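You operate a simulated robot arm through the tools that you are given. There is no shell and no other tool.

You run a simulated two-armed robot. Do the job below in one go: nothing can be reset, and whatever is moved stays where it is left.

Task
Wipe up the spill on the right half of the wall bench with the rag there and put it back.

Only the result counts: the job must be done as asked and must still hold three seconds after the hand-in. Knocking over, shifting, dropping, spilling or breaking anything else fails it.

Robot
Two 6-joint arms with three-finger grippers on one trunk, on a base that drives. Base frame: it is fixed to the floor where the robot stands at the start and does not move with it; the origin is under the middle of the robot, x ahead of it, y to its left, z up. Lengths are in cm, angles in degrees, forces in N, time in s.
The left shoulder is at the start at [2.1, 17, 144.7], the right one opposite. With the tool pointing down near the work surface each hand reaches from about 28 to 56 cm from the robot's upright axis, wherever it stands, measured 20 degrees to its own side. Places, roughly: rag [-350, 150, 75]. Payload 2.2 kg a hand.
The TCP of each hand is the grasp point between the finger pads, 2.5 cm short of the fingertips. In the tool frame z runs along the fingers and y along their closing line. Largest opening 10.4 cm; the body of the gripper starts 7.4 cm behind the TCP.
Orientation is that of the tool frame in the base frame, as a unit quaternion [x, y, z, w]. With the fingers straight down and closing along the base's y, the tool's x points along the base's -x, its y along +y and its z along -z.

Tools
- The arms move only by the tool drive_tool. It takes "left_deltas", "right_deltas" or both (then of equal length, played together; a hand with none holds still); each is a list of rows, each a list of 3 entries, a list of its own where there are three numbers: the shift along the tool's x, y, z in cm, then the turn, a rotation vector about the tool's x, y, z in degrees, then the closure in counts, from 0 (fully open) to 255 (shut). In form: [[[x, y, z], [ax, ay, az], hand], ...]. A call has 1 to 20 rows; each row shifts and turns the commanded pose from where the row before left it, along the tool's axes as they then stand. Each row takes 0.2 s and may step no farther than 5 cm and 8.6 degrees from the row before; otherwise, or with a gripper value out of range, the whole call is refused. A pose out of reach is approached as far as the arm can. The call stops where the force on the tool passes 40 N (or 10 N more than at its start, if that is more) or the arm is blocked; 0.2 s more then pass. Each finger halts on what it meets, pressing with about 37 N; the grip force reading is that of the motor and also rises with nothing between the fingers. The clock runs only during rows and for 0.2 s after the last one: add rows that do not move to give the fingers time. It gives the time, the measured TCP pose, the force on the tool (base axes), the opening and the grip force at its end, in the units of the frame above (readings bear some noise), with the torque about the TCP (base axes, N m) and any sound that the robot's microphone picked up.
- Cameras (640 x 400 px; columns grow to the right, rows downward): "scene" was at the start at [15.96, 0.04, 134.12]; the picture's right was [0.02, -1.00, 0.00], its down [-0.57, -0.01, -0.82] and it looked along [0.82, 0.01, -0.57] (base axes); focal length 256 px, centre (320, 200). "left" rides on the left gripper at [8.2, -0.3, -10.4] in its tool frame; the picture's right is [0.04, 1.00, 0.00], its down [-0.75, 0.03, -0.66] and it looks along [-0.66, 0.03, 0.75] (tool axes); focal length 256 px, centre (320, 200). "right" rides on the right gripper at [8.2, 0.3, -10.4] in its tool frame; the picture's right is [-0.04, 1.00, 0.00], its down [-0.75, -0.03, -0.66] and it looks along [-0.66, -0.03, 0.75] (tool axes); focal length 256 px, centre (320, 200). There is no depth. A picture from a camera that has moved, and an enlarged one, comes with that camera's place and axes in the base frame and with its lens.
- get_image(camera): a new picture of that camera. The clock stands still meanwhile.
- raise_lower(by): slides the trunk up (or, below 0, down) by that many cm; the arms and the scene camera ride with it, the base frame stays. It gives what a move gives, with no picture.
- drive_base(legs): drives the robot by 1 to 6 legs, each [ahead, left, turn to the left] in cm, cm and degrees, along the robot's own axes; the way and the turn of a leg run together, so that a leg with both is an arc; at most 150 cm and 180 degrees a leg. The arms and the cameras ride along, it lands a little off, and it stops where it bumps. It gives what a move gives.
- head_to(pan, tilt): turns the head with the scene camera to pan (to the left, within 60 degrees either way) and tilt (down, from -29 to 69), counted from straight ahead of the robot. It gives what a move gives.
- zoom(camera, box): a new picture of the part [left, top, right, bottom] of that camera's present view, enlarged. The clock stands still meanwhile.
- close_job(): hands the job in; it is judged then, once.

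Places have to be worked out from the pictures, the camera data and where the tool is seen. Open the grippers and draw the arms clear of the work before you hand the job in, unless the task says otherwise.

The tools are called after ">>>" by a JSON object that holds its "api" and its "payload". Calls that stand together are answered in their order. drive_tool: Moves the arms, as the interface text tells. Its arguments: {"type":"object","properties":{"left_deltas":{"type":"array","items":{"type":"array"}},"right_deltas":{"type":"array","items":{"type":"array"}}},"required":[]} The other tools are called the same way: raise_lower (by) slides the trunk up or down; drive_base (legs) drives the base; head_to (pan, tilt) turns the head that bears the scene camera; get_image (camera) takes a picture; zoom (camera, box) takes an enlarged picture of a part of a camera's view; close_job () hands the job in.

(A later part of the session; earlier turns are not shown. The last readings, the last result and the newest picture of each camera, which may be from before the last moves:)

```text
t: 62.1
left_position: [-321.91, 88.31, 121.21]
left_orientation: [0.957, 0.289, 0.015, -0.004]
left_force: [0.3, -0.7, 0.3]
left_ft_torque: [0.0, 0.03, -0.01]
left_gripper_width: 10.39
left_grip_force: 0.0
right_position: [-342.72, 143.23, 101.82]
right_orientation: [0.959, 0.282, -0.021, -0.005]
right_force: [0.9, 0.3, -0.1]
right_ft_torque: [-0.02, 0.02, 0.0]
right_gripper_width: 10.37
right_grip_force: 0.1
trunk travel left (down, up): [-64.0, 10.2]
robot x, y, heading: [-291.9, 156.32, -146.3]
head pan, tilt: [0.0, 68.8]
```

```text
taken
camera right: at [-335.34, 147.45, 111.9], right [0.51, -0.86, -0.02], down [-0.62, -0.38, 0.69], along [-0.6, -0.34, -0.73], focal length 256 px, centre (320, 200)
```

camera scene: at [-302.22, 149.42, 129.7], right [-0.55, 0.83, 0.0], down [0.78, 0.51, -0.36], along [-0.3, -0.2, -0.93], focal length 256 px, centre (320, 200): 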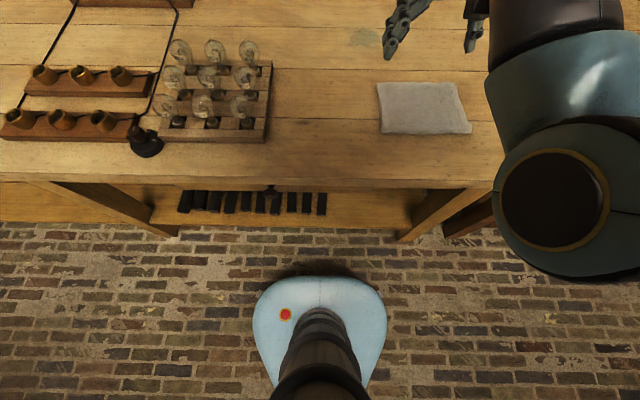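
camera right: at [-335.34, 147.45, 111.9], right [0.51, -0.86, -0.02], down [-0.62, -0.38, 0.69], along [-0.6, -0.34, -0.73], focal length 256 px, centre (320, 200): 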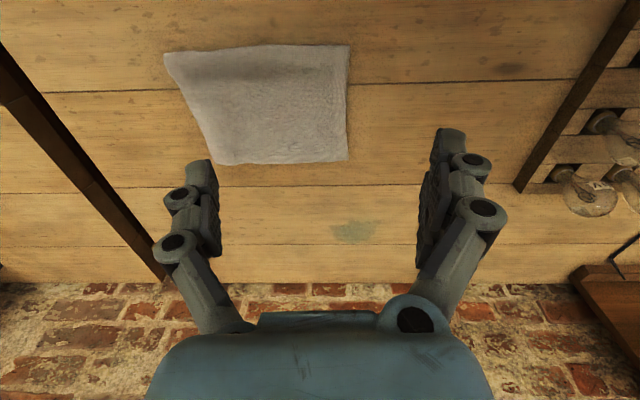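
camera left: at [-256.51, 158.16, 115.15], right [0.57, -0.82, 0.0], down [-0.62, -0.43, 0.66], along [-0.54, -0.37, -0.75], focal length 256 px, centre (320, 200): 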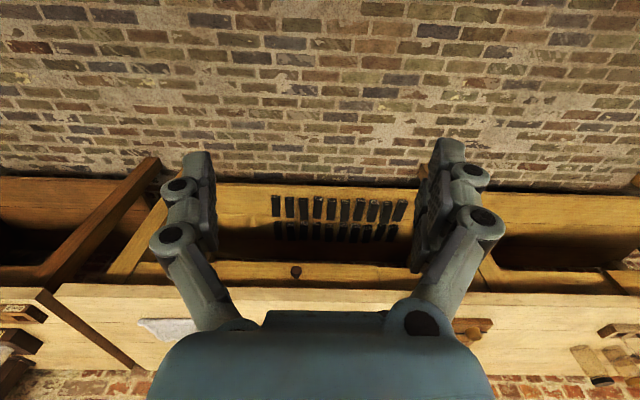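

Legs and shelf stand about 6 cm behind the top's edge, so there is room; both measurements agree on rag centre (-352, 146) and spill (-366, 123). I advance 11 cm more and turn right 1.5 degrees to square up.

>>> {"api": "drive_base", "payload": {"legs": [[11, 0, -1.5]]}}

>>> {"api": "get_image", "payload": {"camera": "scene"}}

>>> {"api": "get_image", "payload": {"camera": "right"}}

```text
t: 63.3
left_position: [-332.54, 83.13, 121.21]
left_orientation: [0.961, 0.277, 0.016, -0.005]
left_force: [0.5, -0.5, 0.7]
left_ft_torque: [0.0, -0.02, 0.02]
left_gripper_width: 10.4
left_grip_force: 0.1
right_position: [-352.18, 138.53, 101.8]
right_orientation: [0.962, 0.272, -0.021, -0.004]
right_force: [-0.1, 0.4, 0.1]
right_ft_torque: [0.02, -0.03, -0.05]
right_gripper_width: 10.41
right_grip_force: 0.1
trunk travel left (down, up): [-64.0, 10.2]
robot x, y, heading: [-301.14, 151.16, -147.9]
head pan, tilt: [0.0, 68.8]
```

```text
taken
camera scene: at [-311.5, 143.81, 129.68], right [-0.53, 0.85, 0.0], down [0.79, 0.49, -0.36], along [-0.31, -0.19, -0.93], focal length 256 px, centre (320, 200)
```

scene: 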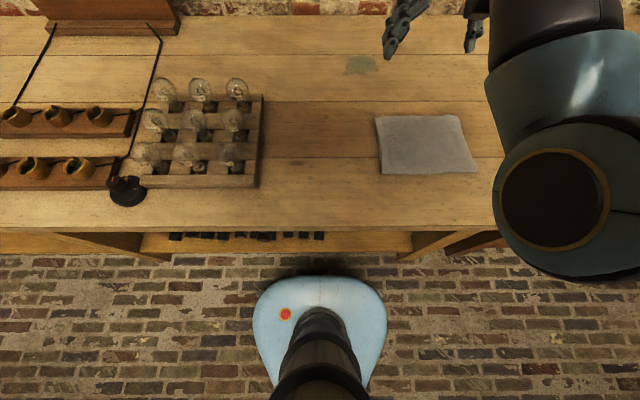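

```text
taken
camera right: at [-344.64, 142.62, 111.87], right [0.49, -0.87, -0.02], down [-0.63, -0.37, 0.68], along [-0.6, -0.32, -0.73], focal length 256 px, centre (320, 200)
```

right: 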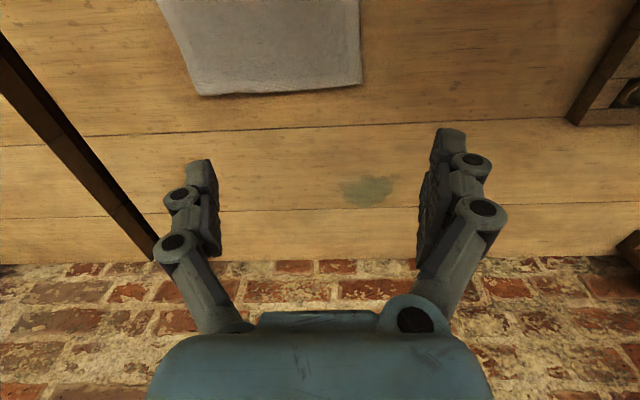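

I am now 25.5 cm from the bench edge: rag centre at about 46 ahead / 23.5 right, spill at 70 ahead / 11 right. I move the right hand above the rag, tilt it to ~22 degrees forward, and close the fingers to see how the tips travel.

>>> {"api": "drive_tool", "payload": {"right_deltas": [[[0, -3.5, 0], [0, -8, 0], 0], [[0, -3.5, 0], [0, -8, 0], 0], [[3, 0, -1], [0, -4, 0], 0], [[2, 0, -1], [0, 0, 0], 128], [[0, 0, 0], [0, 0, 0], 128], [[0, 0, 0], [0, 0, 0], 128], [[0, 0, 0], [0, 0, 0], 128]]}}

>>> {"api": "get_image", "payload": {"camera": "right"}}

>>> {"api": "get_image", "payload": {"camera": "scene"}}

```text
t: 64.9
left_position: [-332.56, 83.06, 121.29]
left_orientation: [0.961, 0.277, 0.015, -0.005]
left_force: [0.0, 0.4, -0.1]
left_ft_torque: [0.0, -0.04, -0.03]
left_gripper_width: 10.38
left_grip_force: 0.0
right_position: [-350.93, 147.55, 102.23]
right_orientation: [0.944, 0.267, -0.189, 0.043]
right_force: [0.6, 0.0, -0.7]
right_ft_torque: [0.03, 0.04, 0.0]
right_gripper_width: 5.18
right_grip_force: 0.1
trunk travel left (down, up): [-64.0, 10.2]
robot x, y, heading: [-301.11, 150.38, -147.9]
head pan, tilt: [0.0, 68.8]
```

```text
taken
camera right: at [-340.91, 153.16, 108.75], right [0.49, -0.87, -0.01], down [-0.39, -0.23, 0.89], along [-0.78, -0.44, -0.45], focal length 256 px, centre (320, 200)
```

right: 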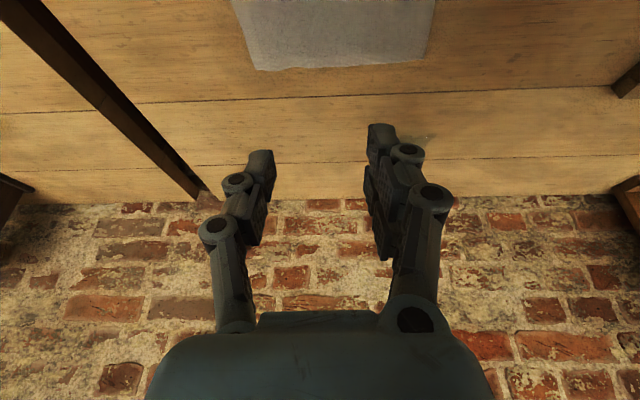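

```text
taken
camera scene: at [-311.46, 143.85, 129.69], right [-0.53, 0.85, 0.0], down [0.79, 0.49, -0.36], along [-0.31, -0.19, -0.93], focal length 256 px, centre (320, 200)
```

scene: 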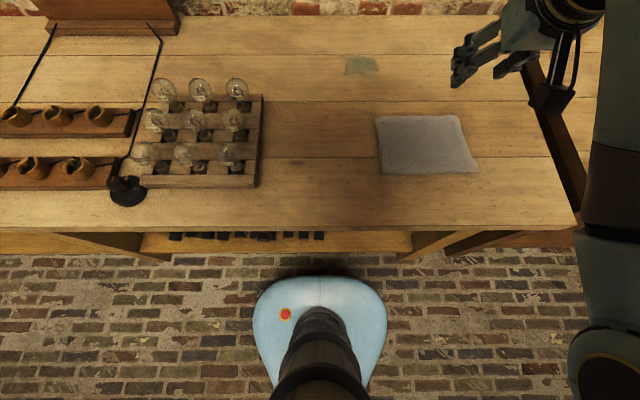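

The hand is above the rag (TCP at 44 ahead, 23.6 right). I close the fingers fully in the air to see how much the tips extend.

>>> {"api": "drive_tool", "payload": {"right_deltas": [[[0, 0, 0], [0, 0, 0], 255], [[0, 0, 0], [0, 0, 0], 255], [[0, 0, 0], [0, 0, 0], 255], [[0, 0, 0], [0, 0, 0], 255]]}}

>>> {"api": "get_image", "payload": {"camera": "right"}}

```text
t: 65.9
left_position: [-332.5, 83.07, 121.33]
left_orientation: [0.961, 0.277, 0.015, -0.004]
left_force: [-0.5, 0.1, 0.7]
left_ft_torque: [0.01, 0.0, 0.0]
left_gripper_width: 10.38
left_grip_force: 0.1
right_position: [-351.01, 147.48, 102.34]
right_orientation: [0.944, 0.267, -0.189, 0.042]
right_force: [0.0, 0.8, -0.3]
right_ft_torque: [0.0, 0.01, 0.0]
right_gripper_width: 0.0
right_grip_force: 28.7
trunk travel left (down, up): [-64.0, 10.2]
robot x, y, heading: [-300.99, 150.98, -148.0]
head pan, tilt: [0.0, 68.8]
```

```text
taken
camera right: at [-340.89, 153.15, 108.76], right [0.49, -0.87, -0.01], down [-0.39, -0.23, 0.89], along [-0.78, -0.44, -0.45], focal length 256 px, centre (320, 200)
```

right: 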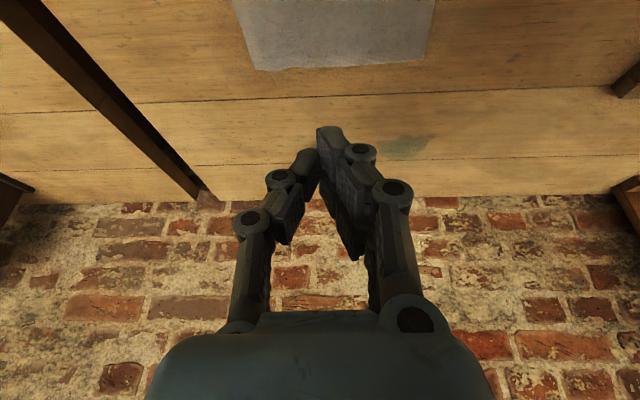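

Tips hardly extend further when shut. I open to about 6 cm and lower the trunk 12 cm so the hand comes to z≈90 over the rag.

>>> {"api": "drive_tool", "payload": {"right_deltas": [[[0, 0, 0], [0, 0, 0], 108], [[0, 0, 0], [0, 0, 0], 108], [[0, 0, 0], [0, 0, 0], 108]]}}

>>> {"api": "raise_lower", "payload": {"by": -12}}

>>> {"api": "get_image", "payload": {"camera": "scene"}}

>>> {"api": "get_image", "payload": {"camera": "right"}}

```text
t: 66.7
left_position: [-332.61, 83.14, 121.22]
left_orientation: [0.961, 0.278, 0.015, -0.005]
left_force: [-0.5, 1.0, -0.3]
left_ft_torque: [0.02, 0.02, 0.0]
left_gripper_width: 10.38
left_grip_force: 0.1
right_position: [-350.83, 147.38, 102.22]
right_orientation: [0.944, 0.267, -0.189, 0.042]
right_force: [0.3, -0.2, 0.7]
right_ft_torque: [0.0, 0.02, 0.01]
right_gripper_width: 6.03
right_grip_force: 0.0
trunk travel left (down, up): [-64.0, 10.2]
robot x, y, heading: [-300.72, 150.46, -148.1]
head pan, tilt: [0.0, 68.8]
```

```text
t: 68.2
left_position: [-332.6, 83.19, 109.44]
left_orientation: [0.961, 0.277, 0.016, -0.004]
left_force: [-0.6, -0.2, 1.0]
left_ft_torque: [0.01, -0.02, 0.04]
left_gripper_width: 10.41
left_grip_force: 0.1
right_position: [-351.21, 147.29, 90.16]
right_orientation: [0.944, 0.268, -0.188, 0.043]
right_force: [0.8, -0.2, -0.4]
right_ft_torque: [0.03, 0.0, -0.01]
right_gripper_width: 5.95
right_grip_force: 0.1
trunk travel left (down, up): [-52.0, 22.2]
robot x, y, heading: [-300.78, 150.62, -147.9]
head pan, tilt: [0.0, 68.8]
```

```text
taken
camera scene: at [-311.51, 143.81, 117.62], right [-0.53, 0.85, 0.0], down [0.79, 0.49, -0.36], along [-0.31, -0.19, -0.93], focal length 256 px, centre (320, 200)
```

scene: 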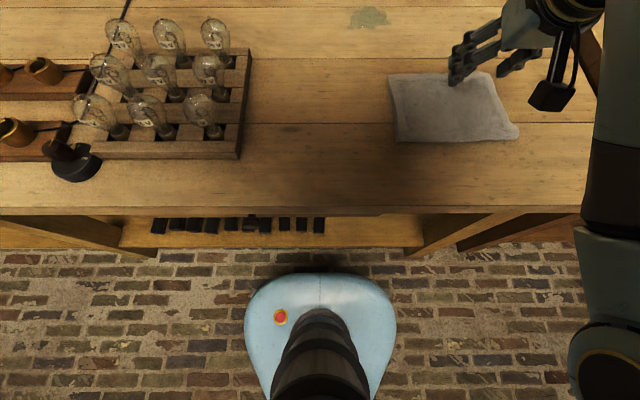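

```text
taken
camera right: at [-341.17, 153.03, 96.73], right [0.49, -0.87, -0.01], down [-0.39, -0.22, 0.89], along [-0.78, -0.44, -0.45], focal length 256 px, centre (320, 200)
```

right: 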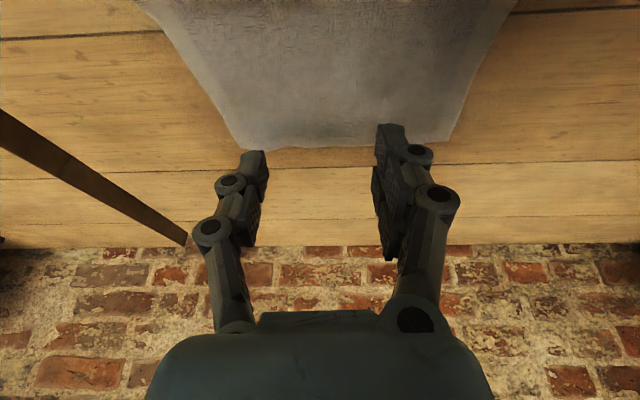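

The fingertips are about 7 cm above the rag. I descend vertically 4.5 cm, then in small steps until I feel contact.

>>> {"api": "drive_tool", "payload": {"right_deltas": [[[0.76, 0, 1.85], [0, 0, 0], 108], [[0.76, 0, 1.85], [0, 0, 0], 108], [[0, 0, 0], [0, 0, 0], 108]]}}

>>> {"api": "zoom", "payload": {"camera": "scene", "box": [340, 20, 600, 180]}}

>>> {"api": "get_image", "payload": {"camera": "right"}}

```text
t: 69.0
left_position: [-332.48, 83.25, 109.27]
left_orientation: [0.961, 0.277, 0.015, -0.003]
left_force: [-0.2, -0.5, 0.4]
left_ft_torque: [-0.01, 0.02, -0.03]
left_gripper_width: 10.4
left_grip_force: 0.0
right_position: [-351.41, 147.49, 86.08]
right_orientation: [0.944, 0.268, -0.187, 0.042]
right_force: [0.2, 0.2, 0.1]
right_ft_torque: [0.02, -0.02, 0.01]
right_gripper_width: 6.0
right_grip_force: 0.0
trunk travel left (down, up): [-52.0, 22.2]
robot x, y, heading: [-301.07, 150.51, -148.1]
head pan, tilt: [0.0, 68.8]
```

```text
2.46 times, centred on (470, 100) of scene
camera zoom: at [-311.52, 143.79, 117.6], right [-0.53, 0.85, 0.0], down [0.79, 0.49, -0.36], along [-0.31, -0.19, -0.93], focal length 630 px, centre (-49, 446)
```

zoom: 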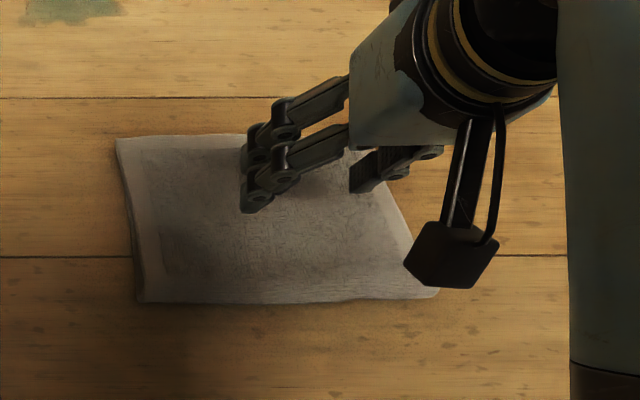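

```text
taken
camera right: at [-341.31, 153.17, 92.6], right [0.49, -0.87, -0.01], down [-0.39, -0.23, 0.89], along [-0.78, -0.43, -0.45], focal length 256 px, centre (320, 200)
```

right: 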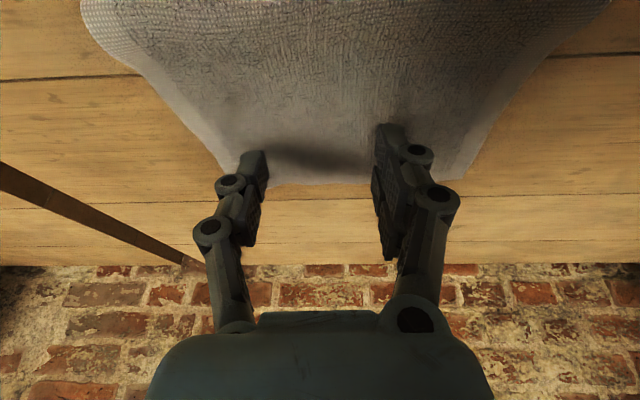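

Fingers are centred over the rag, still a few cm up. I go down in 0.7 cm steps and read the force.

>>> {"api": "drive_tool", "payload": {"right_deltas": [[[0.27, 0, 0.65], [0, 0, 0], 108], [[0.27, 0, 0.65], [0, 0, 0], 108], [[0, 0, 0], [0, 0, 0], 108]]}}

>>> {"api": "zoom", "payload": {"camera": "scene", "box": [340, 20, 600, 180]}}

```text
t: 69.8
left_position: [-332.48, 83.32, 109.25]
left_orientation: [0.961, 0.277, 0.015, -0.003]
left_force: [-0.5, -0.6, -0.8]
left_ft_torque: [0.03, -0.02, -0.02]
left_gripper_width: 10.4
left_grip_force: 0.0
right_position: [-351.29, 147.39, 84.68]
right_orientation: [0.944, 0.268, -0.188, 0.042]
right_force: [0.0, -0.3, 0.7]
right_ft_torque: [0.02, 0.0, -0.01]
right_gripper_width: 5.98
right_grip_force: 0.0
trunk travel left (down, up): [-52.0, 22.2]
robot x, y, heading: [-300.78, 150.55, -147.8]
head pan, tilt: [0.0, 68.8]
```

```text
2.46 times, centred on (470, 100) of scene
camera zoom: at [-311.52, 143.79, 117.6], right [-0.53, 0.85, 0.0], down [0.79, 0.49, -0.36], along [-0.31, -0.19, -0.93], focal length 630 px, centre (-49, 446)
```

zoom: 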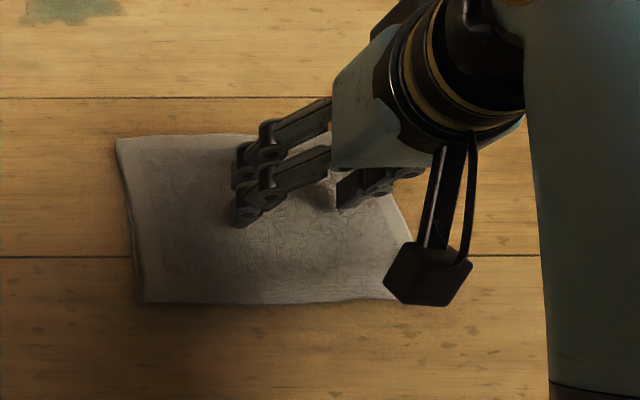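

No contact yet with the tips near z 82.4. I continue in 0.5 cm steps.

>>> {"api": "drive_tool", "payload": {"right_deltas": [[[0.19, 0, 0.46], [0, 0, 0], 108], [[0.19, 0, 0.46], [0, 0, 0], 108], [[0, 0, 0], [0, 0, 0], 108]]}}

```text
t: 70.6
left_position: [-332.47, 83.19, 109.26]
left_orientation: [0.961, 0.278, 0.015, -0.004]
left_force: [0.4, -0.4, -0.8]
left_ft_torque: [0.01, -0.02, 0.01]
left_gripper_width: 10.41
left_grip_force: 0.0
right_position: [-351.22, 147.49, 83.79]
right_orientation: [0.944, 0.268, -0.187, 0.042]
right_force: [0.2, 0.5, 0.9]
right_ft_torque: [-0.03, -0.04, 0.0]
right_gripper_width: 6.0
right_grip_force: 0.4
trunk travel left (down, up): [-52.0, 22.2]
robot x, y, heading: [-300.76, 150.92, -148.0]
head pan, tilt: [0.0, 68.8]
```

>>> {"api": "drive_tool", "payload": {"right_deltas": [[[0.15, 0, 0.37], [0, 0, 0], 108], [[0.15, 0, 0.37], [0, 0, 0], 108], [[0, 0, 0], [0, 0, 0], 108]]}}

>>> {"api": "zoom", "payload": {"camera": "scene", "box": [340, 20, 600, 180]}}

>>> {"api": "get_image", "payload": {"camera": "right"}}

```text
t: 71.4
left_position: [-332.38, 83.2, 109.26]
left_orientation: [0.961, 0.277, 0.015, -0.004]
left_force: [0.3, 0.0, 0.0]
left_ft_torque: [0.01, 0.04, 0.01]
left_gripper_width: 10.4
left_grip_force: 0.0
right_position: [-351.29, 147.62, 83.11]
right_orientation: [0.944, 0.267, -0.188, 0.041]
right_force: [-2.4, -1.7, 10.4]
right_ft_torque: [-0.08, -0.17, -0.04]
right_gripper_width: 6.29
right_grip_force: 0.1
trunk travel left (down, up): [-52.0, 22.2]
robot x, y, heading: [-300.8, 150.67, -147.8]
head pan, tilt: [0.0, 68.8]
```

```text
2.46 times, centred on (470, 100) of scene
camera zoom: at [-311.45, 143.79, 117.61], right [-0.53, 0.85, 0.0], down [0.79, 0.49, -0.36], along [-0.31, -0.19, -0.93], focal length 630 px, centre (-49, 446)
```

zoom: 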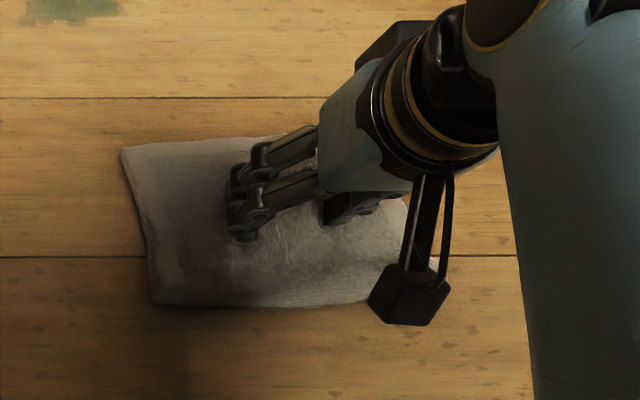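

```text
taken
camera right: at [-341.19, 153.28, 89.55], right [0.49, -0.87, -0.01], down [-0.39, -0.23, 0.89], along [-0.78, -0.43, -0.45], focal length 256 px, centre (320, 200)
```

right: 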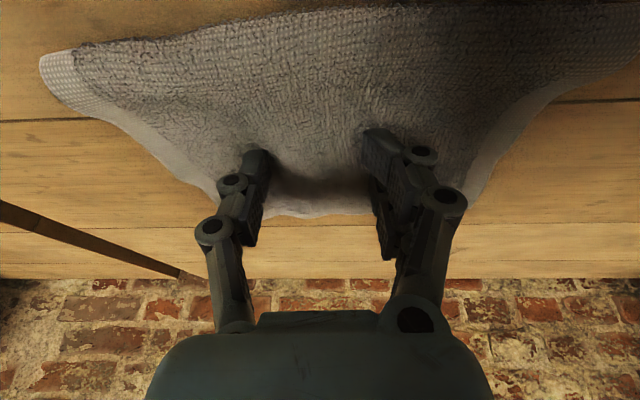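

The rag is a soft cloth: the tips press into it with about 10 N. I close the fingers to gather cloth between them.

>>> {"api": "drive_tool", "payload": {"right_deltas": [[[0, 0, 0], [0, 0, 160], 160], [[0, 0, 0], [0, 0, 0], 210], [[0, 0, 0], [0, 0, 0], 255], [[0, 0, 0], [0, 0, 0], 255], [[0, 0, 0], [0, 0, 0], 255]]}}

```text
refused: row 1 steps farther than a row can; nothing moved
```

The first row had a typo in the turn entry; I send it again correctly.

>>> {"api": "drive_tool", "payload": {"right_deltas": [[[0, 0, 0], [0, 0, 0], 160], [[0, 0, 0], [0, 0, 0], 210], [[0, 0, 0], [0, 0, 0], 255], [[0, 0, 0], [0, 0, 0], 255], [[0, 0, 0], [0, 0, 0], 255]]}}

>>> {"api": "zoom", "payload": {"camera": "scene", "box": [340, 20, 600, 180]}}

>>> {"api": "get_image", "payload": {"camera": "right"}}

```text
t: 72.6
left_position: [-332.58, 83.25, 109.37]
left_orientation: [0.961, 0.277, 0.015, -0.005]
left_force: [-0.1, 0.5, 0.1]
left_ft_torque: [0.0, -0.01, -0.01]
left_gripper_width: 10.42
left_grip_force: 0.0
right_position: [-351.15, 147.59, 83.11]
right_orientation: [0.944, 0.269, -0.188, 0.042]
right_force: [0.8, 1.3, 12.6]
right_ft_torque: [0.11, -0.11, -0.08]
right_gripper_width: 1.52
right_grip_force: 36.9
trunk travel left (down, up): [-52.0, 22.2]
robot x, y, heading: [-300.97, 150.71, -147.8]
head pan, tilt: [0.0, 68.8]
```

```text
2.46 times, centred on (470, 100) of scene
camera zoom: at [-311.42, 143.82, 117.62], right [-0.53, 0.85, 0.0], down [0.79, 0.49, -0.36], along [-0.31, -0.19, -0.93], focal length 630 px, centre (-49, 446)
```

zoom: 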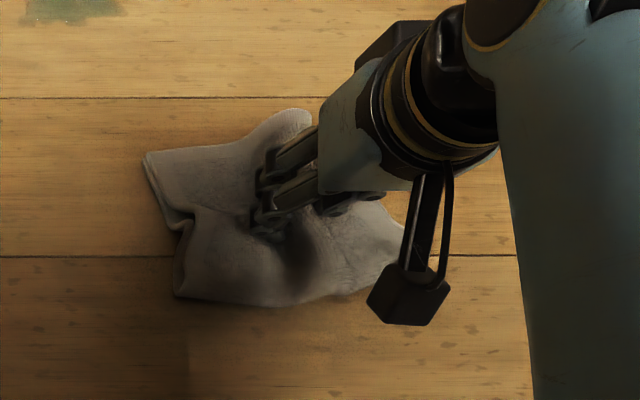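

```text
taken
camera right: at [-341.16, 153.29, 89.57], right [0.49, -0.87, -0.01], down [-0.39, -0.23, 0.89], along [-0.78, -0.44, -0.45], focal length 256 px, centre (320, 200)
```

right: 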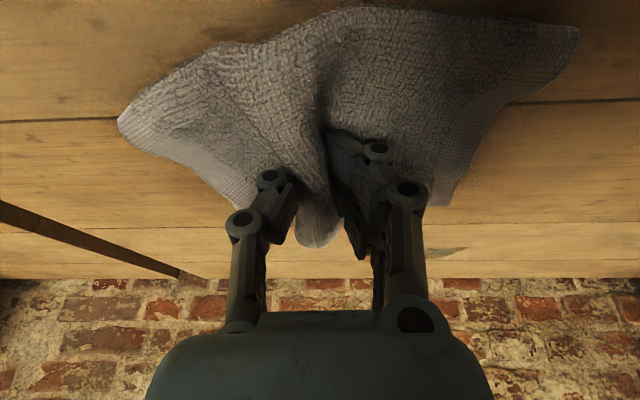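

The cloth is gripped (1.5 cm of cloth between the pads, 37 N). I lift it 6 cm and look.

>>> {"api": "drive_tool", "payload": {"right_deltas": [[[-0.76, 0, -1.85], [0, 0, 0], 255], [[-0.76, 0, -1.85], [0, 0, 0], 255], [[-0.76, 0, -1.85], [0, 0, 0], 255], [[0, 0, 0], [0, 0, 0], 255]]}}

>>> {"api": "get_image", "payload": {"camera": "scene"}}

>>> {"api": "get_image", "payload": {"camera": "right"}}

```text
t: 73.6
left_position: [-332.51, 83.22, 109.37]
left_orientation: [0.961, 0.277, 0.015, -0.004]
left_force: [-0.4, 0.2, -0.1]
left_ft_torque: [-0.01, -0.02, 0.0]
left_gripper_width: 10.38
left_grip_force: 0.1
right_position: [-351.13, 147.32, 89.09]
right_orientation: [0.944, 0.269, -0.187, 0.043]
right_force: [0.6, 0.6, -0.5]
right_ft_torque: [0.0, -0.07, -0.08]
right_gripper_width: 1.53
right_grip_force: 37.2
trunk travel left (down, up): [-52.0, 22.2]
robot x, y, heading: [-300.83, 150.93, -147.8]
head pan, tilt: [0.0, 68.8]
```

```text
taken
camera scene: at [-311.52, 143.8, 117.6], right [-0.53, 0.85, 0.0], down [0.79, 0.49, -0.36], along [-0.31, -0.19, -0.93], focal length 256 px, centre (320, 200)
```

scene: 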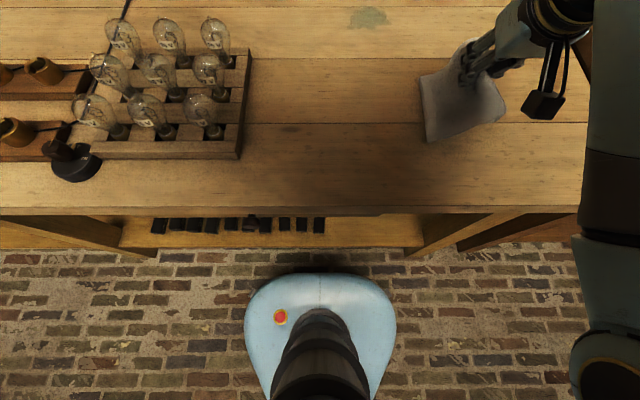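

```text
taken
camera right: at [-341.11, 153.08, 95.59], right [0.49, -0.87, -0.01], down [-0.39, -0.23, 0.89], along [-0.78, -0.44, -0.45], focal length 256 px, centre (320, 200)
```

right: 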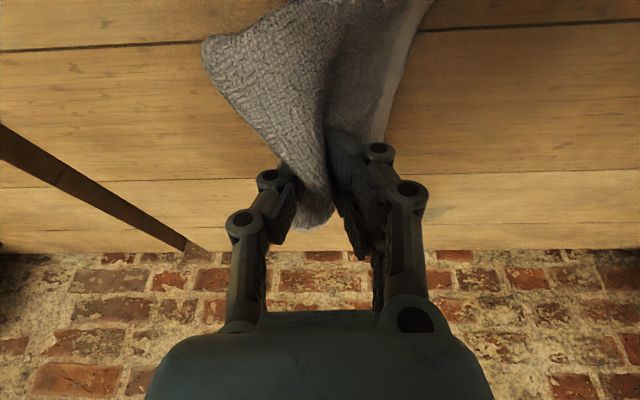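

The rag is lifted and held. I carry it over to the spill: about 25 cm forward and 13 cm left, keeping height.

>>> {"api": "drive_tool", "payload": {"right_deltas": [[[-3.36, 1.84, 1.375], [0, 0, 0], 255], [[-3.36, 1.84, 1.375], [0, 0, 0], 255], [[-3.36, 1.84, 1.375], [0, 0, 0], 255], [[-3.36, 1.84, 1.375], [0, 0, 0], 255], [[0, 0, 0], [0, 0, 0], 255]]}}

>>> {"api": "get_image", "payload": {"camera": "scene"}}

```text
t: 74.8
left_position: [-332.58, 83.32, 109.32]
left_orientation: [0.961, 0.277, 0.015, -0.004]
left_force: [-0.8, 0.5, -0.4]
left_ft_torque: [0.0, 0.05, 0.0]
left_gripper_width: 10.44
left_grip_force: 0.0
right_position: [-359.9, 133.28, 88.85]
right_orientation: [0.944, 0.267, -0.188, 0.042]
right_force: [-1.0, 0.5, -0.8]
right_ft_torque: [-0.03, -0.09, -0.07]
right_gripper_width: 1.48
right_grip_force: 36.9
trunk travel left (down, up): [-52.0, 22.2]
robot x, y, heading: [-300.72, 150.44, -148.0]
head pan, tilt: [0.0, 68.8]
```

```text
taken
camera scene: at [-311.49, 143.85, 117.61], right [-0.53, 0.85, 0.0], down [0.79, 0.49, -0.36], along [-0.31, -0.19, -0.93], focal length 256 px, centre (320, 200)
```

scene: 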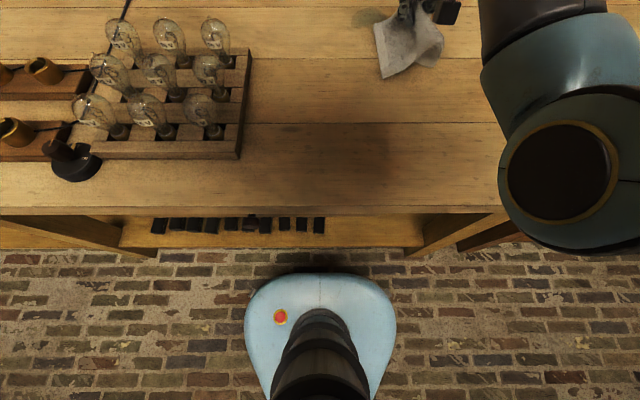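

Halfway there, with the elbow at about z 93, clear of the bench. I tilt the head up to keep the spill in view and go the rest of the way.

>>> {"api": "head_to", "payload": {"pan": -8, "tilt": 48}}

>>> {"api": "drive_tool", "payload": {"right_deltas": [[[-3.36, 1.84, 1.375], [0, 0, 0], 255], [[-3.36, 1.84, 1.375], [0, 0, 0], 255], [[0, 0, 0], [0, 0, 0], 255]]}}

>>> {"api": "get_image", "payload": {"camera": "scene"}}

>>> {"api": "get_image", "payload": {"camera": "right"}}

```text
t: 75.6
left_position: [-332.65, 83.2, 109.31]
left_orientation: [0.961, 0.277, 0.014, -0.005]
left_force: [-0.2, -0.4, -0.2]
left_ft_torque: [0.02, -0.02, -0.02]
left_gripper_width: 10.4
left_grip_force: 0.0
right_position: [-359.94, 133.33, 88.91]
right_orientation: [0.944, 0.268, -0.189, 0.042]
right_force: [0.5, 0.3, -0.3]
right_ft_torque: [-0.03, -0.02, -0.06]
right_gripper_width: 1.48
right_grip_force: 36.8
trunk travel left (down, up): [-52.0, 22.2]
robot x, y, heading: [-300.56, 150.9, -148.0]
head pan, tilt: [-8.0, 48.0]
```

```text
t: 76.4
left_position: [-332.52, 83.3, 109.34]
left_orientation: [0.961, 0.277, 0.015, -0.005]
left_force: [0.6, -0.2, -0.1]
left_ft_torque: [0.0, 0.0, 0.0]
left_gripper_width: 10.4
left_grip_force: 0.1
right_position: [-364.38, 126.46, 88.63]
right_orientation: [0.944, 0.268, -0.189, 0.042]
right_force: [0.0, -0.5, 0.2]
right_ft_torque: [-0.02, -0.02, -0.07]
right_gripper_width: 1.5
right_grip_force: 36.6
trunk travel left (down, up): [-52.0, 22.2]
robot x, y, heading: [-301.15, 150.63, -147.8]
head pan, tilt: [-8.0, 48.0]
```

```text
taken
camera scene: at [-313.96, 143.59, 120.07], right [-0.41, 0.91, 0.0], down [0.68, 0.3, -0.67], along [-0.61, -0.27, -0.74], focal length 256 px, centre (320, 200)
```

scene: 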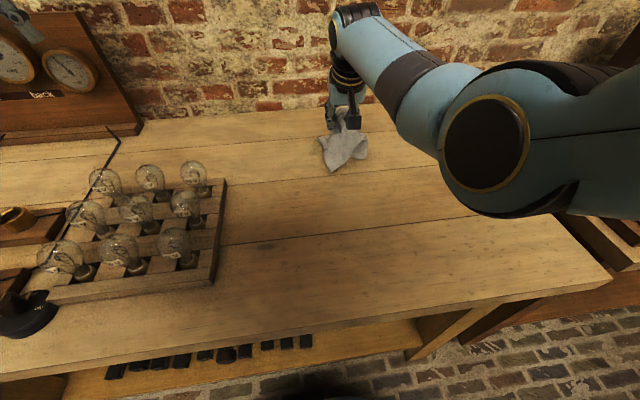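

```text
taken
camera right: at [-354.31, 132.18, 95.14], right [0.49, -0.87, -0.01], down [-0.39, -0.22, 0.89], along [-0.78, -0.44, -0.45], focal length 256 px, centre (320, 200)
```

right: 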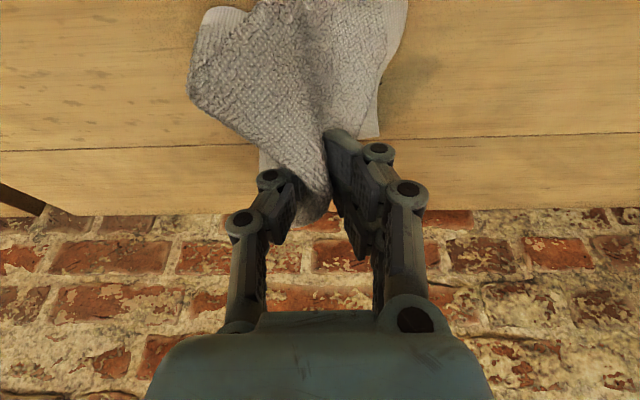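

The rag hangs mostly on my side of the fingers, just short of the spill (TCP 66.6 ahead, 13 right; spill about 66–74 ahead, 6–16 right). I move 4 cm forward and 2 cm left, then lower it onto the bench.

>>> {"api": "drive_tool", "payload": {"right_deltas": [[[-1.85, 1, 0.758], [0, 0, 0], 255], [[-1.85, 1, 0.758], [0, 0, 0], 255], [[0.379, 0, 0.925], [0, 0, 0], 255], [[0.379, 0, 0.925], [0, 0, 0], 255], [[0.379, 0, 0.925], [0, 0, 0], 255], [[0, 0, 0], [0, 0, 0], 255]]}}

>>> {"api": "get_image", "payload": {"camera": "scene"}}

>>> {"api": "get_image", "payload": {"camera": "right"}}

```text
t: 77.8
left_position: [-332.63, 83.09, 109.24]
left_orientation: [0.961, 0.278, 0.016, -0.005]
left_force: [0.5, 0.8, -0.4]
left_ft_torque: [-0.01, -0.03, 0.01]
left_gripper_width: 10.41
left_grip_force: 0.0
right_position: [-365.93, 123.6, 85.94]
right_orientation: [0.944, 0.267, -0.188, 0.042]
right_force: [0.1, -0.3, 1.3]
right_ft_torque: [-0.04, -0.06, -0.04]
right_gripper_width: 1.51
right_grip_force: 36.6
right hand out of reach, approached as far as the arm can: row 3, 4, 5
trunk travel left (down, up): [-52.0, 22.2]
robot x, y, heading: [-300.97, 150.76, -148.2]
head pan, tilt: [-8.0, 48.0]
```

```text
taken
camera scene: at [-313.99, 143.53, 120.07], right [-0.41, 0.91, 0.0], down [0.68, 0.3, -0.67], along [-0.61, -0.27, -0.74], focal length 256 px, centre (320, 200)
```

scene: 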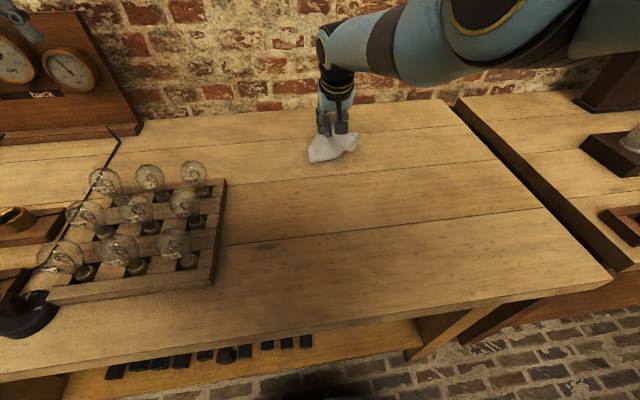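

```text
taken
camera right: at [-355.82, 129.32, 92.47], right [0.49, -0.87, -0.01], down [-0.39, -0.23, 0.89], along [-0.78, -0.44, -0.45], focal length 256 px, centre (320, 200)
```

right: 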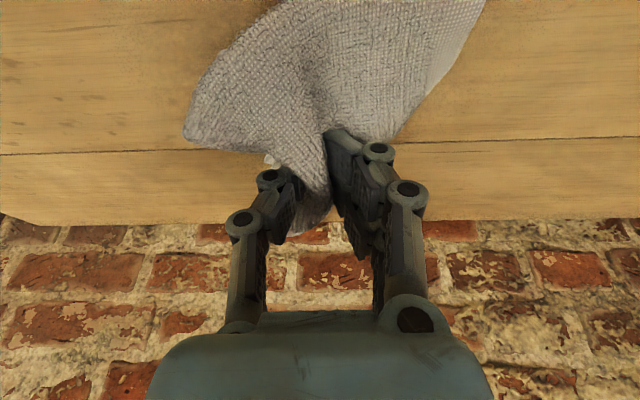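

The arm is fully stretched at z 86 right above the spill. I lift the hand 7 cm, lower the trunk 8 cm to regain slack, and then press down.

>>> {"api": "drive_tool", "payload": {"right_deltas": [[[-1.327, 0, -3.24], [0, 0, 0], 255], [[-1.327, 0, -3.24], [0, 0, 0], 255], [[0, 0, 0], [0, 0, 0], 255]]}}

>>> {"api": "raise_lower", "payload": {"by": -8}}

>>> {"api": "get_image", "payload": {"camera": "right"}}

>>> {"api": "get_image", "payload": {"camera": "scene"}}

```text
t: 78.6
left_position: [-332.63, 83.15, 109.19]
left_orientation: [0.961, 0.277, 0.015, -0.005]
left_force: [0.0, 0.0, 0.2]
left_ft_torque: [0.02, -0.05, -0.01]
left_gripper_width: 10.39
left_grip_force: 0.0
right_position: [-365.6, 123.43, 93.14]
right_orientation: [0.944, 0.268, -0.187, 0.042]
right_force: [0.8, -0.2, -0.6]
right_ft_torque: [-0.04, -0.06, -0.05]
right_gripper_width: 1.49
right_grip_force: 37.1
trunk travel left (down, up): [-52.0, 22.2]
robot x, y, heading: [-300.95, 150.83, -147.8]
head pan, tilt: [-8.0, 48.0]
```

```text
t: 79.8
left_position: [-332.39, 83.18, 101.36]
left_orientation: [0.961, 0.277, 0.015, -0.003]
left_force: [-0.5, -0.1, 0.3]
left_ft_torque: [-0.03, 0.04, 0.0]
left_gripper_width: 10.41
left_grip_force: 0.0
right_position: [-365.67, 123.59, 85.2]
right_orientation: [0.944, 0.268, -0.188, 0.042]
right_force: [0.3, 0.2, 0.9]
right_ft_torque: [-0.03, 0.0, -0.07]
right_gripper_width: 1.47
right_grip_force: 37.5
trunk travel left (down, up): [-44.0, 30.2]
robot x, y, heading: [-300.49, 150.53, -147.9]
head pan, tilt: [-8.0, 48.0]
```

```text
taken
camera right: at [-355.69, 129.27, 91.65], right [0.49, -0.87, -0.01], down [-0.39, -0.22, 0.89], along [-0.78, -0.44, -0.45], focal length 256 px, centre (320, 200)
```

right: 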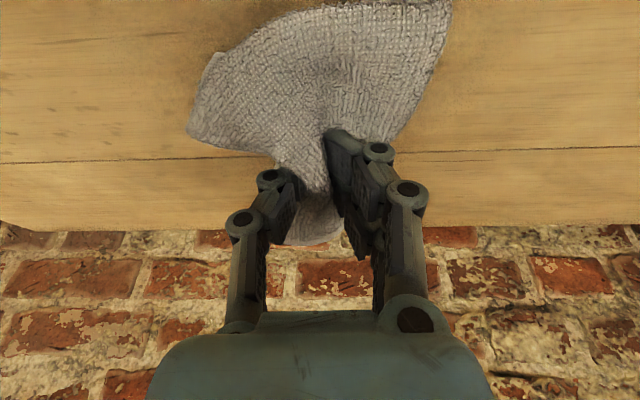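

```text
taken
camera scene: at [-314.12, 143.47, 111.93], right [-0.41, 0.91, 0.0], down [0.68, 0.3, -0.67], along [-0.61, -0.27, -0.74], focal length 256 px, centre (320, 200)
```

scene: 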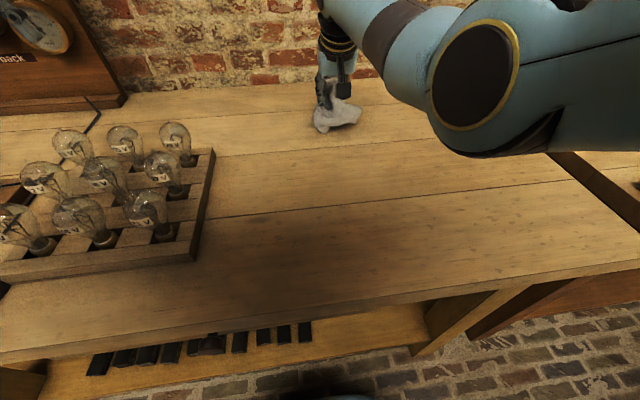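

The trunk is now at -20, with slack again; the elbow rides at about z 96 and the left hand is well above the lamps. I press the rag down in small steps.

>>> {"api": "drive_tool", "payload": {"right_deltas": [[[0.19, 0, 0.46], [0, 0, 0], 255], [[0.19, 0, 0.46], [0, 0, 0], 255], [[0.19, 0, 0.46], [0, 0, 0], 255], [[0, 0, 0], [0, 0, 0], 255]]}}

```text
t: 80.8
left_position: [-332.32, 83.23, 101.38]
left_orientation: [0.961, 0.277, 0.016, -0.004]
left_force: [0.3, 0.6, 0.2]
left_ft_torque: [-0.02, -0.01, -0.02]
left_gripper_width: 10.42
left_grip_force: 0.1
right_position: [-365.65, 123.64, 83.81]
right_orientation: [0.943, 0.268, -0.191, 0.043]
right_force: [-1.4, -0.4, 15.8]
right_ft_torque: [-0.12, 0.17, -0.08]
right_gripper_width: 1.5
right_grip_force: 37.3
trunk travel left (down, up): [-44.0, 30.2]
robot x, y, heading: [-300.7, 150.99, -148.0]
head pan, tilt: [-8.0, 48.0]
```

Pressing with about 16 N. I wipe sideways: 4 cm left, 8 cm right, back to the middle.

>>> {"api": "drive_tool", "payload": {"right_deltas": [[[0, 2, 0], [0, 0, 0], 255], [[0, 2, 0], [0, 0, 0], 255], [[0, 1, 0], [0, 0, 0], 255], [[0, -2, 0], [0, 0, 0], 255], [[0, -2, 0], [0, 0, 0], 255], [[0, -2, 0], [0, 0, 0], 255], [[0, -2, 0], [0, 0, 0], 255], [[0, -2, 0], [0, 0, 0], 255], [[0, 2, 0], [0, 0, 0], 255], [[0, 2, 0], [0, 0, 0], 255], [[0, 1, 0], [0, 0, 0], 255]]}}

>>> {"api": "get_image", "payload": {"camera": "right"}}

>>> {"api": "zoom", "payload": {"camera": "scene", "box": [240, 60, 440, 185]}}

```text
t: 83.2
left_position: [-332.48, 83.25, 101.38]
left_orientation: [0.961, 0.276, 0.015, -0.004]
left_force: [0.2, -0.3, -0.5]
left_ft_torque: [-0.01, 0.0, -0.04]
left_gripper_width: 10.43
left_grip_force: 0.1
right_position: [-365.7, 123.92, 83.78]
right_orientation: [0.944, 0.267, -0.189, 0.042]
right_force: [-0.7, 3.5, 9.1]
right_ft_torque: [0.08, 0.06, -0.08]
right_gripper_width: 1.49
right_grip_force: 36.9
trunk travel left (down, up): [-44.0, 30.2]
robot x, y, heading: [-301.0, 150.89, -148.0]
head pan, tilt: [-8.0, 48.0]
```

```text
taken
camera right: at [-355.65, 129.48, 90.22], right [0.49, -0.87, -0.01], down [-0.39, -0.22, 0.89], along [-0.78, -0.43, -0.45], focal length 256 px, centre (320, 200)
```

right: 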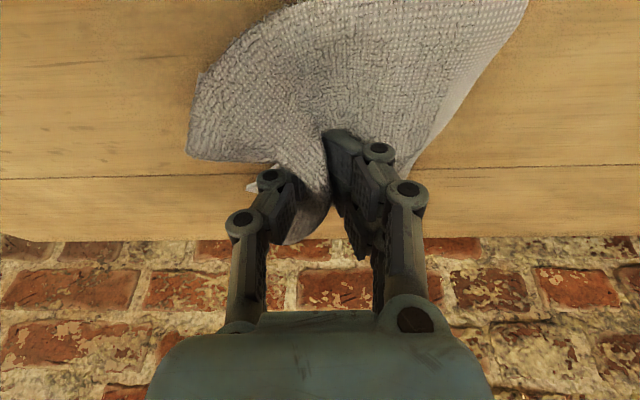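

```text
3.20 times, centred on (340, 122) of scene
camera zoom: at [-314.08, 143.5, 111.93], right [-0.41, 0.91, 0.0], down [0.68, 0.3, -0.67], along [-0.61, -0.27, -0.74], focal length 820 px, centre (256, 448)
```

zoom: 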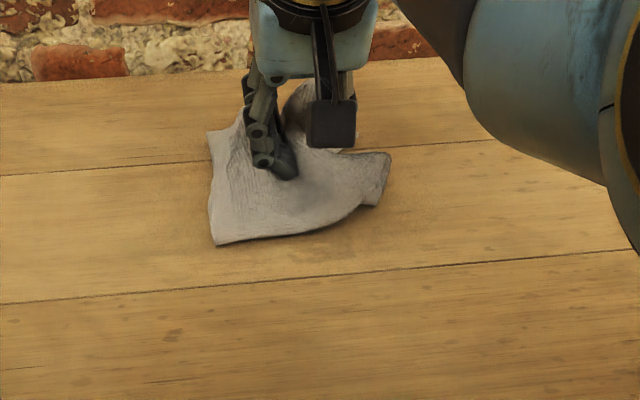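

The rag is pressed flat over the spill area. I widen the wiping: 3 cm nearer with a side-to-side stroke, then further forward with another.

>>> {"api": "drive_tool", "payload": {"right_deltas": [[[1.39, 0, -0.57], [0, 0, 0], 255], [[1.39, 0, -0.57], [0, 0, 0], 255], [[0, 2.5, 0], [0, 0, 0], 255], [[0, 2.5, 0], [0, 0, 0], 255], [[0, -2.5, 0], [0, 0, 0], 255], [[0, -2.5, 0], [0, 0, 0], 255], [[0, -2.5, 0], [0, 0, 0], 255], [[0, -2.5, 0], [0, 0, 0], 255], [[0, 2.5, 0], [0, 0, 0], 255], [[0, 2.5, 0], [0, 0, 0], 255], [[-1.39, 0, 0.57], [0, 0, 0], 255], [[-1.39, 0, 0.57], [0, 0, 0], 255]]}}

>>> {"api": "drive_tool", "payload": {"right_deltas": [[[-1.39, 0, 0.57], [0, 0, 0], 255], [[-1.39, 0, 0.57], [0, 0, 0], 255], [[0, 2.5, 0], [0, 0, 0], 255], [[0, 2.5, 0], [0, 0, 0], 255], [[0, -2.5, 0], [0, 0, 0], 255], [[0, -2.5, 0], [0, 0, 0], 255], [[0, -2.5, 0], [0, 0, 0], 255], [[0, -2.5, 0], [0, 0, 0], 255], [[0, 2.5, 0], [0, 0, 0], 255], [[0, 2.5, 0], [0, 0, 0], 255], [[0, 0, 0], [0, 0, 0], 255]]}}

>>> {"api": "get_image", "payload": {"camera": "right"}}

>>> {"api": "zoom", "payload": {"camera": "scene", "box": [240, 60, 440, 185]}}

```text
t: 85.8
left_position: [-332.4, 83.17, 101.46]
left_orientation: [0.961, 0.277, 0.014, -0.004]
left_force: [0.0, -0.4, 0.4]
left_ft_torque: [0.0, 0.03, 0.01]
left_gripper_width: 10.4
left_grip_force: 0.0
right_position: [-365.66, 123.58, 83.61]
right_orientation: [0.944, 0.267, -0.189, 0.042]
right_force: [3.9, 1.2, 14.4]
right_ft_torque: [0.1, 0.01, -0.06]
right_gripper_width: 1.48
right_grip_force: 36.6
trunk travel left (down, up): [-44.0, 30.2]
robot x, y, heading: [-300.77, 150.68, -148.1]
head pan, tilt: [-8.0, 48.0]
```

```text
t: 88.2
left_position: [-332.45, 83.09, 101.35]
left_orientation: [0.961, 0.277, 0.015, -0.005]
left_force: [0.4, -0.6, -0.2]
left_ft_torque: [-0.02, -0.02, 0.01]
left_gripper_width: 10.41
left_grip_force: 0.0
right_position: [-367.9, 123.01, 84.12]
right_orientation: [0.944, 0.268, -0.188, 0.042]
right_force: [-1.6, 0.2, 1.9]
right_ft_torque: [-0.04, 0.03, -0.06]
right_gripper_width: 1.5
right_grip_force: 37.3
right hand out of reach, approached as far as the arm can: row 3
trunk travel left (down, up): [-44.0, 30.2]
robot x, y, heading: [-301.27, 150.44, -147.6]
head pan, tilt: [-8.0, 48.0]
```

```text
taken
camera right: at [-357.81, 128.71, 90.52], right [0.49, -0.87, -0.01], down [-0.39, -0.22, 0.89], along [-0.78, -0.44, -0.45], focal length 256 px, centre (320, 200)
```

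right: 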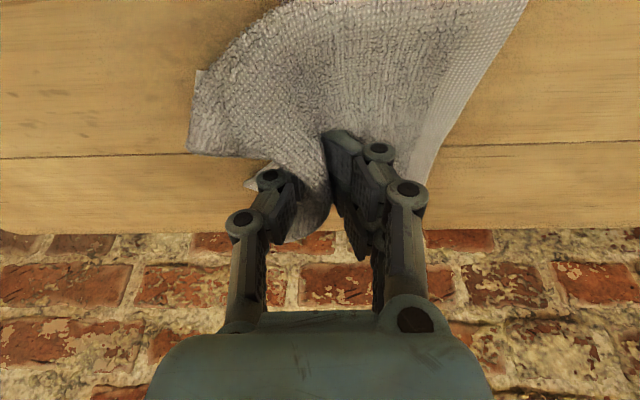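

```text
3.20 times, centred on (340, 122) of scene
camera zoom: at [-314.13, 143.46, 111.92], right [-0.41, 0.91, 0.0], down [0.68, 0.3, -0.67], along [-0.61, -0.27, -0.74], focal length 820 px, centre (256, 448)
```

zoom: 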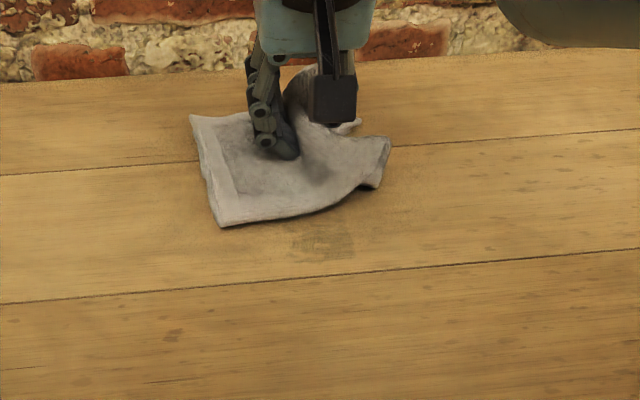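

A faint grid-like dark patch shows on the near side of the rag, around 62 ahead, 12 right – maybe a shadow or a smear. I lift the rag 8 cm and move it to the right to inspect the surface.

>>> {"api": "drive_tool", "payload": {"right_deltas": [[[-1.137, 0, -2.775], [0, 0, 0], 255], [[-1.137, 0, -2.775], [0, 0, 0], 255], [[-0.9, 0, -2.2], [0, 0, 0], 255], [[2, -3, -0.8], [0, 0, 0], 255], [[2, -4, -0.8], [0, 0, 0], 255], [[2, -4, -0.8], [0, 0, 0], 255], [[0, -4, 0], [0, 0, 0], 255], [[0, 0, 0], [0, 0, 0], 255]]}}

>>> {"api": "zoom", "payload": {"camera": "scene", "box": [240, 60, 440, 185]}}

>>> {"api": "get_image", "payload": {"camera": "right"}}

>>> {"api": "get_image", "payload": {"camera": "scene"}}

```text
t: 90.0
left_position: [-332.45, 83.08, 101.27]
left_orientation: [0.961, 0.277, 0.015, -0.005]
left_force: [0.3, -0.3, 0.3]
left_ft_torque: [0.01, 0.0, 0.03]
left_gripper_width: 10.39
left_grip_force: 0.0
right_position: [-370.3, 139.06, 92.68]
right_orientation: [0.944, 0.269, -0.188, 0.043]
right_force: [0.0, -0.6, -0.3]
right_ft_torque: [-0.03, -0.01, -0.08]
right_gripper_width: 1.52
right_grip_force: 36.8
trunk travel left (down, up): [-44.0, 30.2]
robot x, y, heading: [-301.02, 150.91, -147.9]
head pan, tilt: [-8.0, 48.0]
```

```text
3.20 times, centred on (340, 122) of scene
camera zoom: at [-314.11, 143.4, 111.91], right [-0.41, 0.91, 0.0], down [0.68, 0.3, -0.67], along [-0.61, -0.27, -0.74], focal length 820 px, centre (256, 448)
```

zoom: 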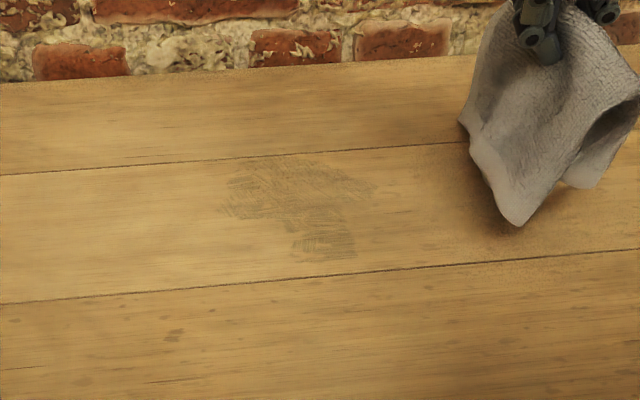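

```text
taken
camera right: at [-360.29, 144.7, 99.19], right [0.49, -0.87, -0.01], down [-0.39, -0.23, 0.89], along [-0.78, -0.44, -0.45], focal length 256 px, centre (320, 200)
```

right: 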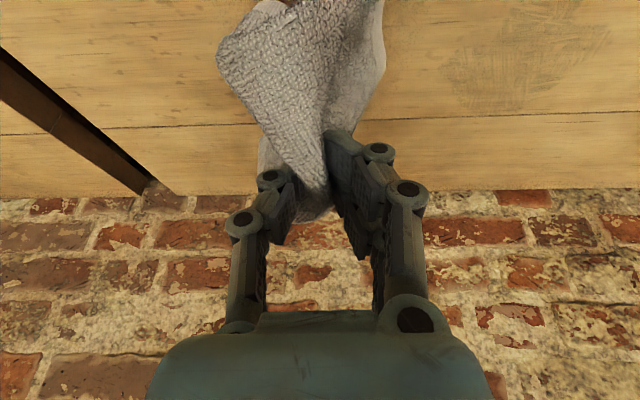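

```text
taken
camera scene: at [-314.11, 143.4, 111.91], right [-0.41, 0.91, 0.0], down [0.68, 0.3, -0.67], along [-0.61, -0.27, -0.74], focal length 256 px, centre (320, 200)
```

scene: 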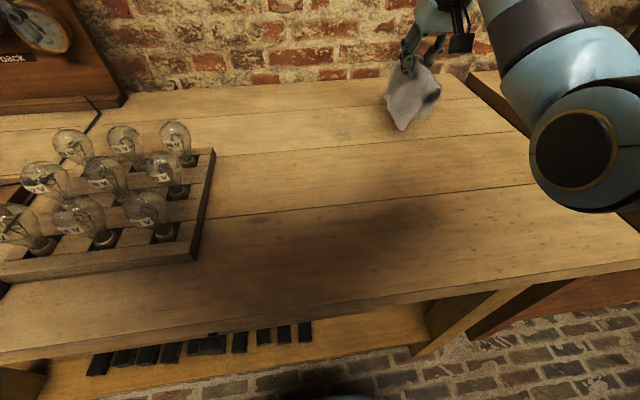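

Good: the spill is mostly taken up but a streaky residue remains, spread from about 59.5 to 73.5 ahead and 5.5 to 17 right. I tilt the hand 8 degrees more for reach, go to the far right corner of that area and bring the rag down again for systematic strokes.

>>> {"api": "drive_tool", "payload": {"right_deltas": [[[0, 0, 0], [0, -8, 0], 255], [[-2.305, 2.67, 1.347], [0, 0, 0], 255], [[-2.305, 2.67, 1.347], [0, 0, 0], 255], [[-2.305, 2.67, 1.347], [0, 0, 0], 255], [[1.51, 0, 2.59], [0, 0, 0], 255], [[1.51, 0, 2.59], [0, 0, 0], 255], [[0.5, 0, 0.86], [0, 0, 0], 255], [[0, 0, 0], [0, 0, 0], 255]]}}

>>> {"api": "get_image", "payload": {"camera": "scene"}}

```text
t: 91.8
left_position: [-332.5, 83.17, 101.3]
left_orientation: [0.961, 0.277, 0.015, -0.005]
left_force: [-0.1, 0.1, 0.0]
left_ft_torque: [0.01, -0.01, 0.03]
left_gripper_width: 10.4
left_grip_force: 0.2
right_position: [-373.12, 127.9, 85.36]
right_orientation: [0.929, 0.265, -0.253, 0.06]
right_force: [0.2, 0.1, 0.7]
right_ft_torque: [-0.05, -0.04, -0.11]
right_gripper_width: 1.48
right_grip_force: 37.4
trunk travel left (down, up): [-44.0, 30.2]
robot x, y, heading: [-301.22, 150.71, -148.1]
head pan, tilt: [-8.0, 48.0]
```

```text
taken
camera scene: at [-314.15, 143.43, 111.91], right [-0.41, 0.91, 0.0], down [0.68, 0.3, -0.67], along [-0.61, -0.27, -0.74], focal length 256 px, centre (320, 200)
```

scene: 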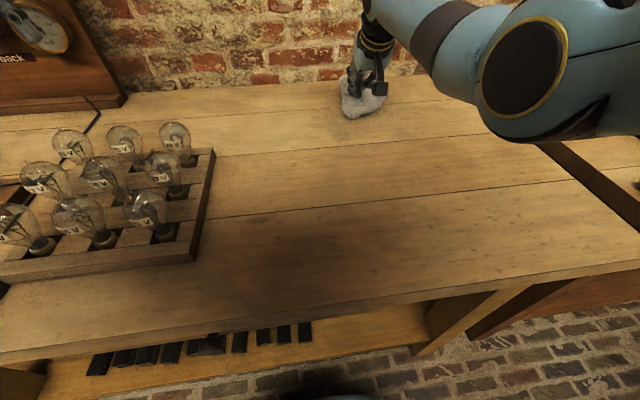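

The hand is at 73 ahead, 19 right, just above contact. I lower to contact and check the force.

>>> {"api": "drive_tool", "payload": {"right_deltas": [[[0.3, 0, 0.52], [0, 0, 0], 255], [[0.3, 0, 0.52], [0, 0, 0], 255], [[0.25, 0, 0.43], [0, 0, 0], 255], [[0, 0, 0], [0, 0, 0], 255]]}}

```text
t: 92.8
left_position: [-332.62, 83.13, 101.37]
left_orientation: [0.961, 0.277, 0.015, -0.005]
left_force: [-0.4, -0.5, -0.2]
left_ft_torque: [0.01, -0.01, -0.02]
left_gripper_width: 10.42
left_grip_force: 0.0
right_position: [-372.99, 127.91, 83.82]
right_orientation: [0.929, 0.263, -0.254, 0.06]
right_force: [-0.5, 0.7, 6.1]
right_ft_torque: [-0.08, -0.03, -0.13]
right_gripper_width: 1.48
right_grip_force: 37.0
trunk travel left (down, up): [-44.0, 30.2]
robot x, y, heading: [-300.4, 150.82, -147.8]
head pan, tilt: [-8.0, 48.0]
```

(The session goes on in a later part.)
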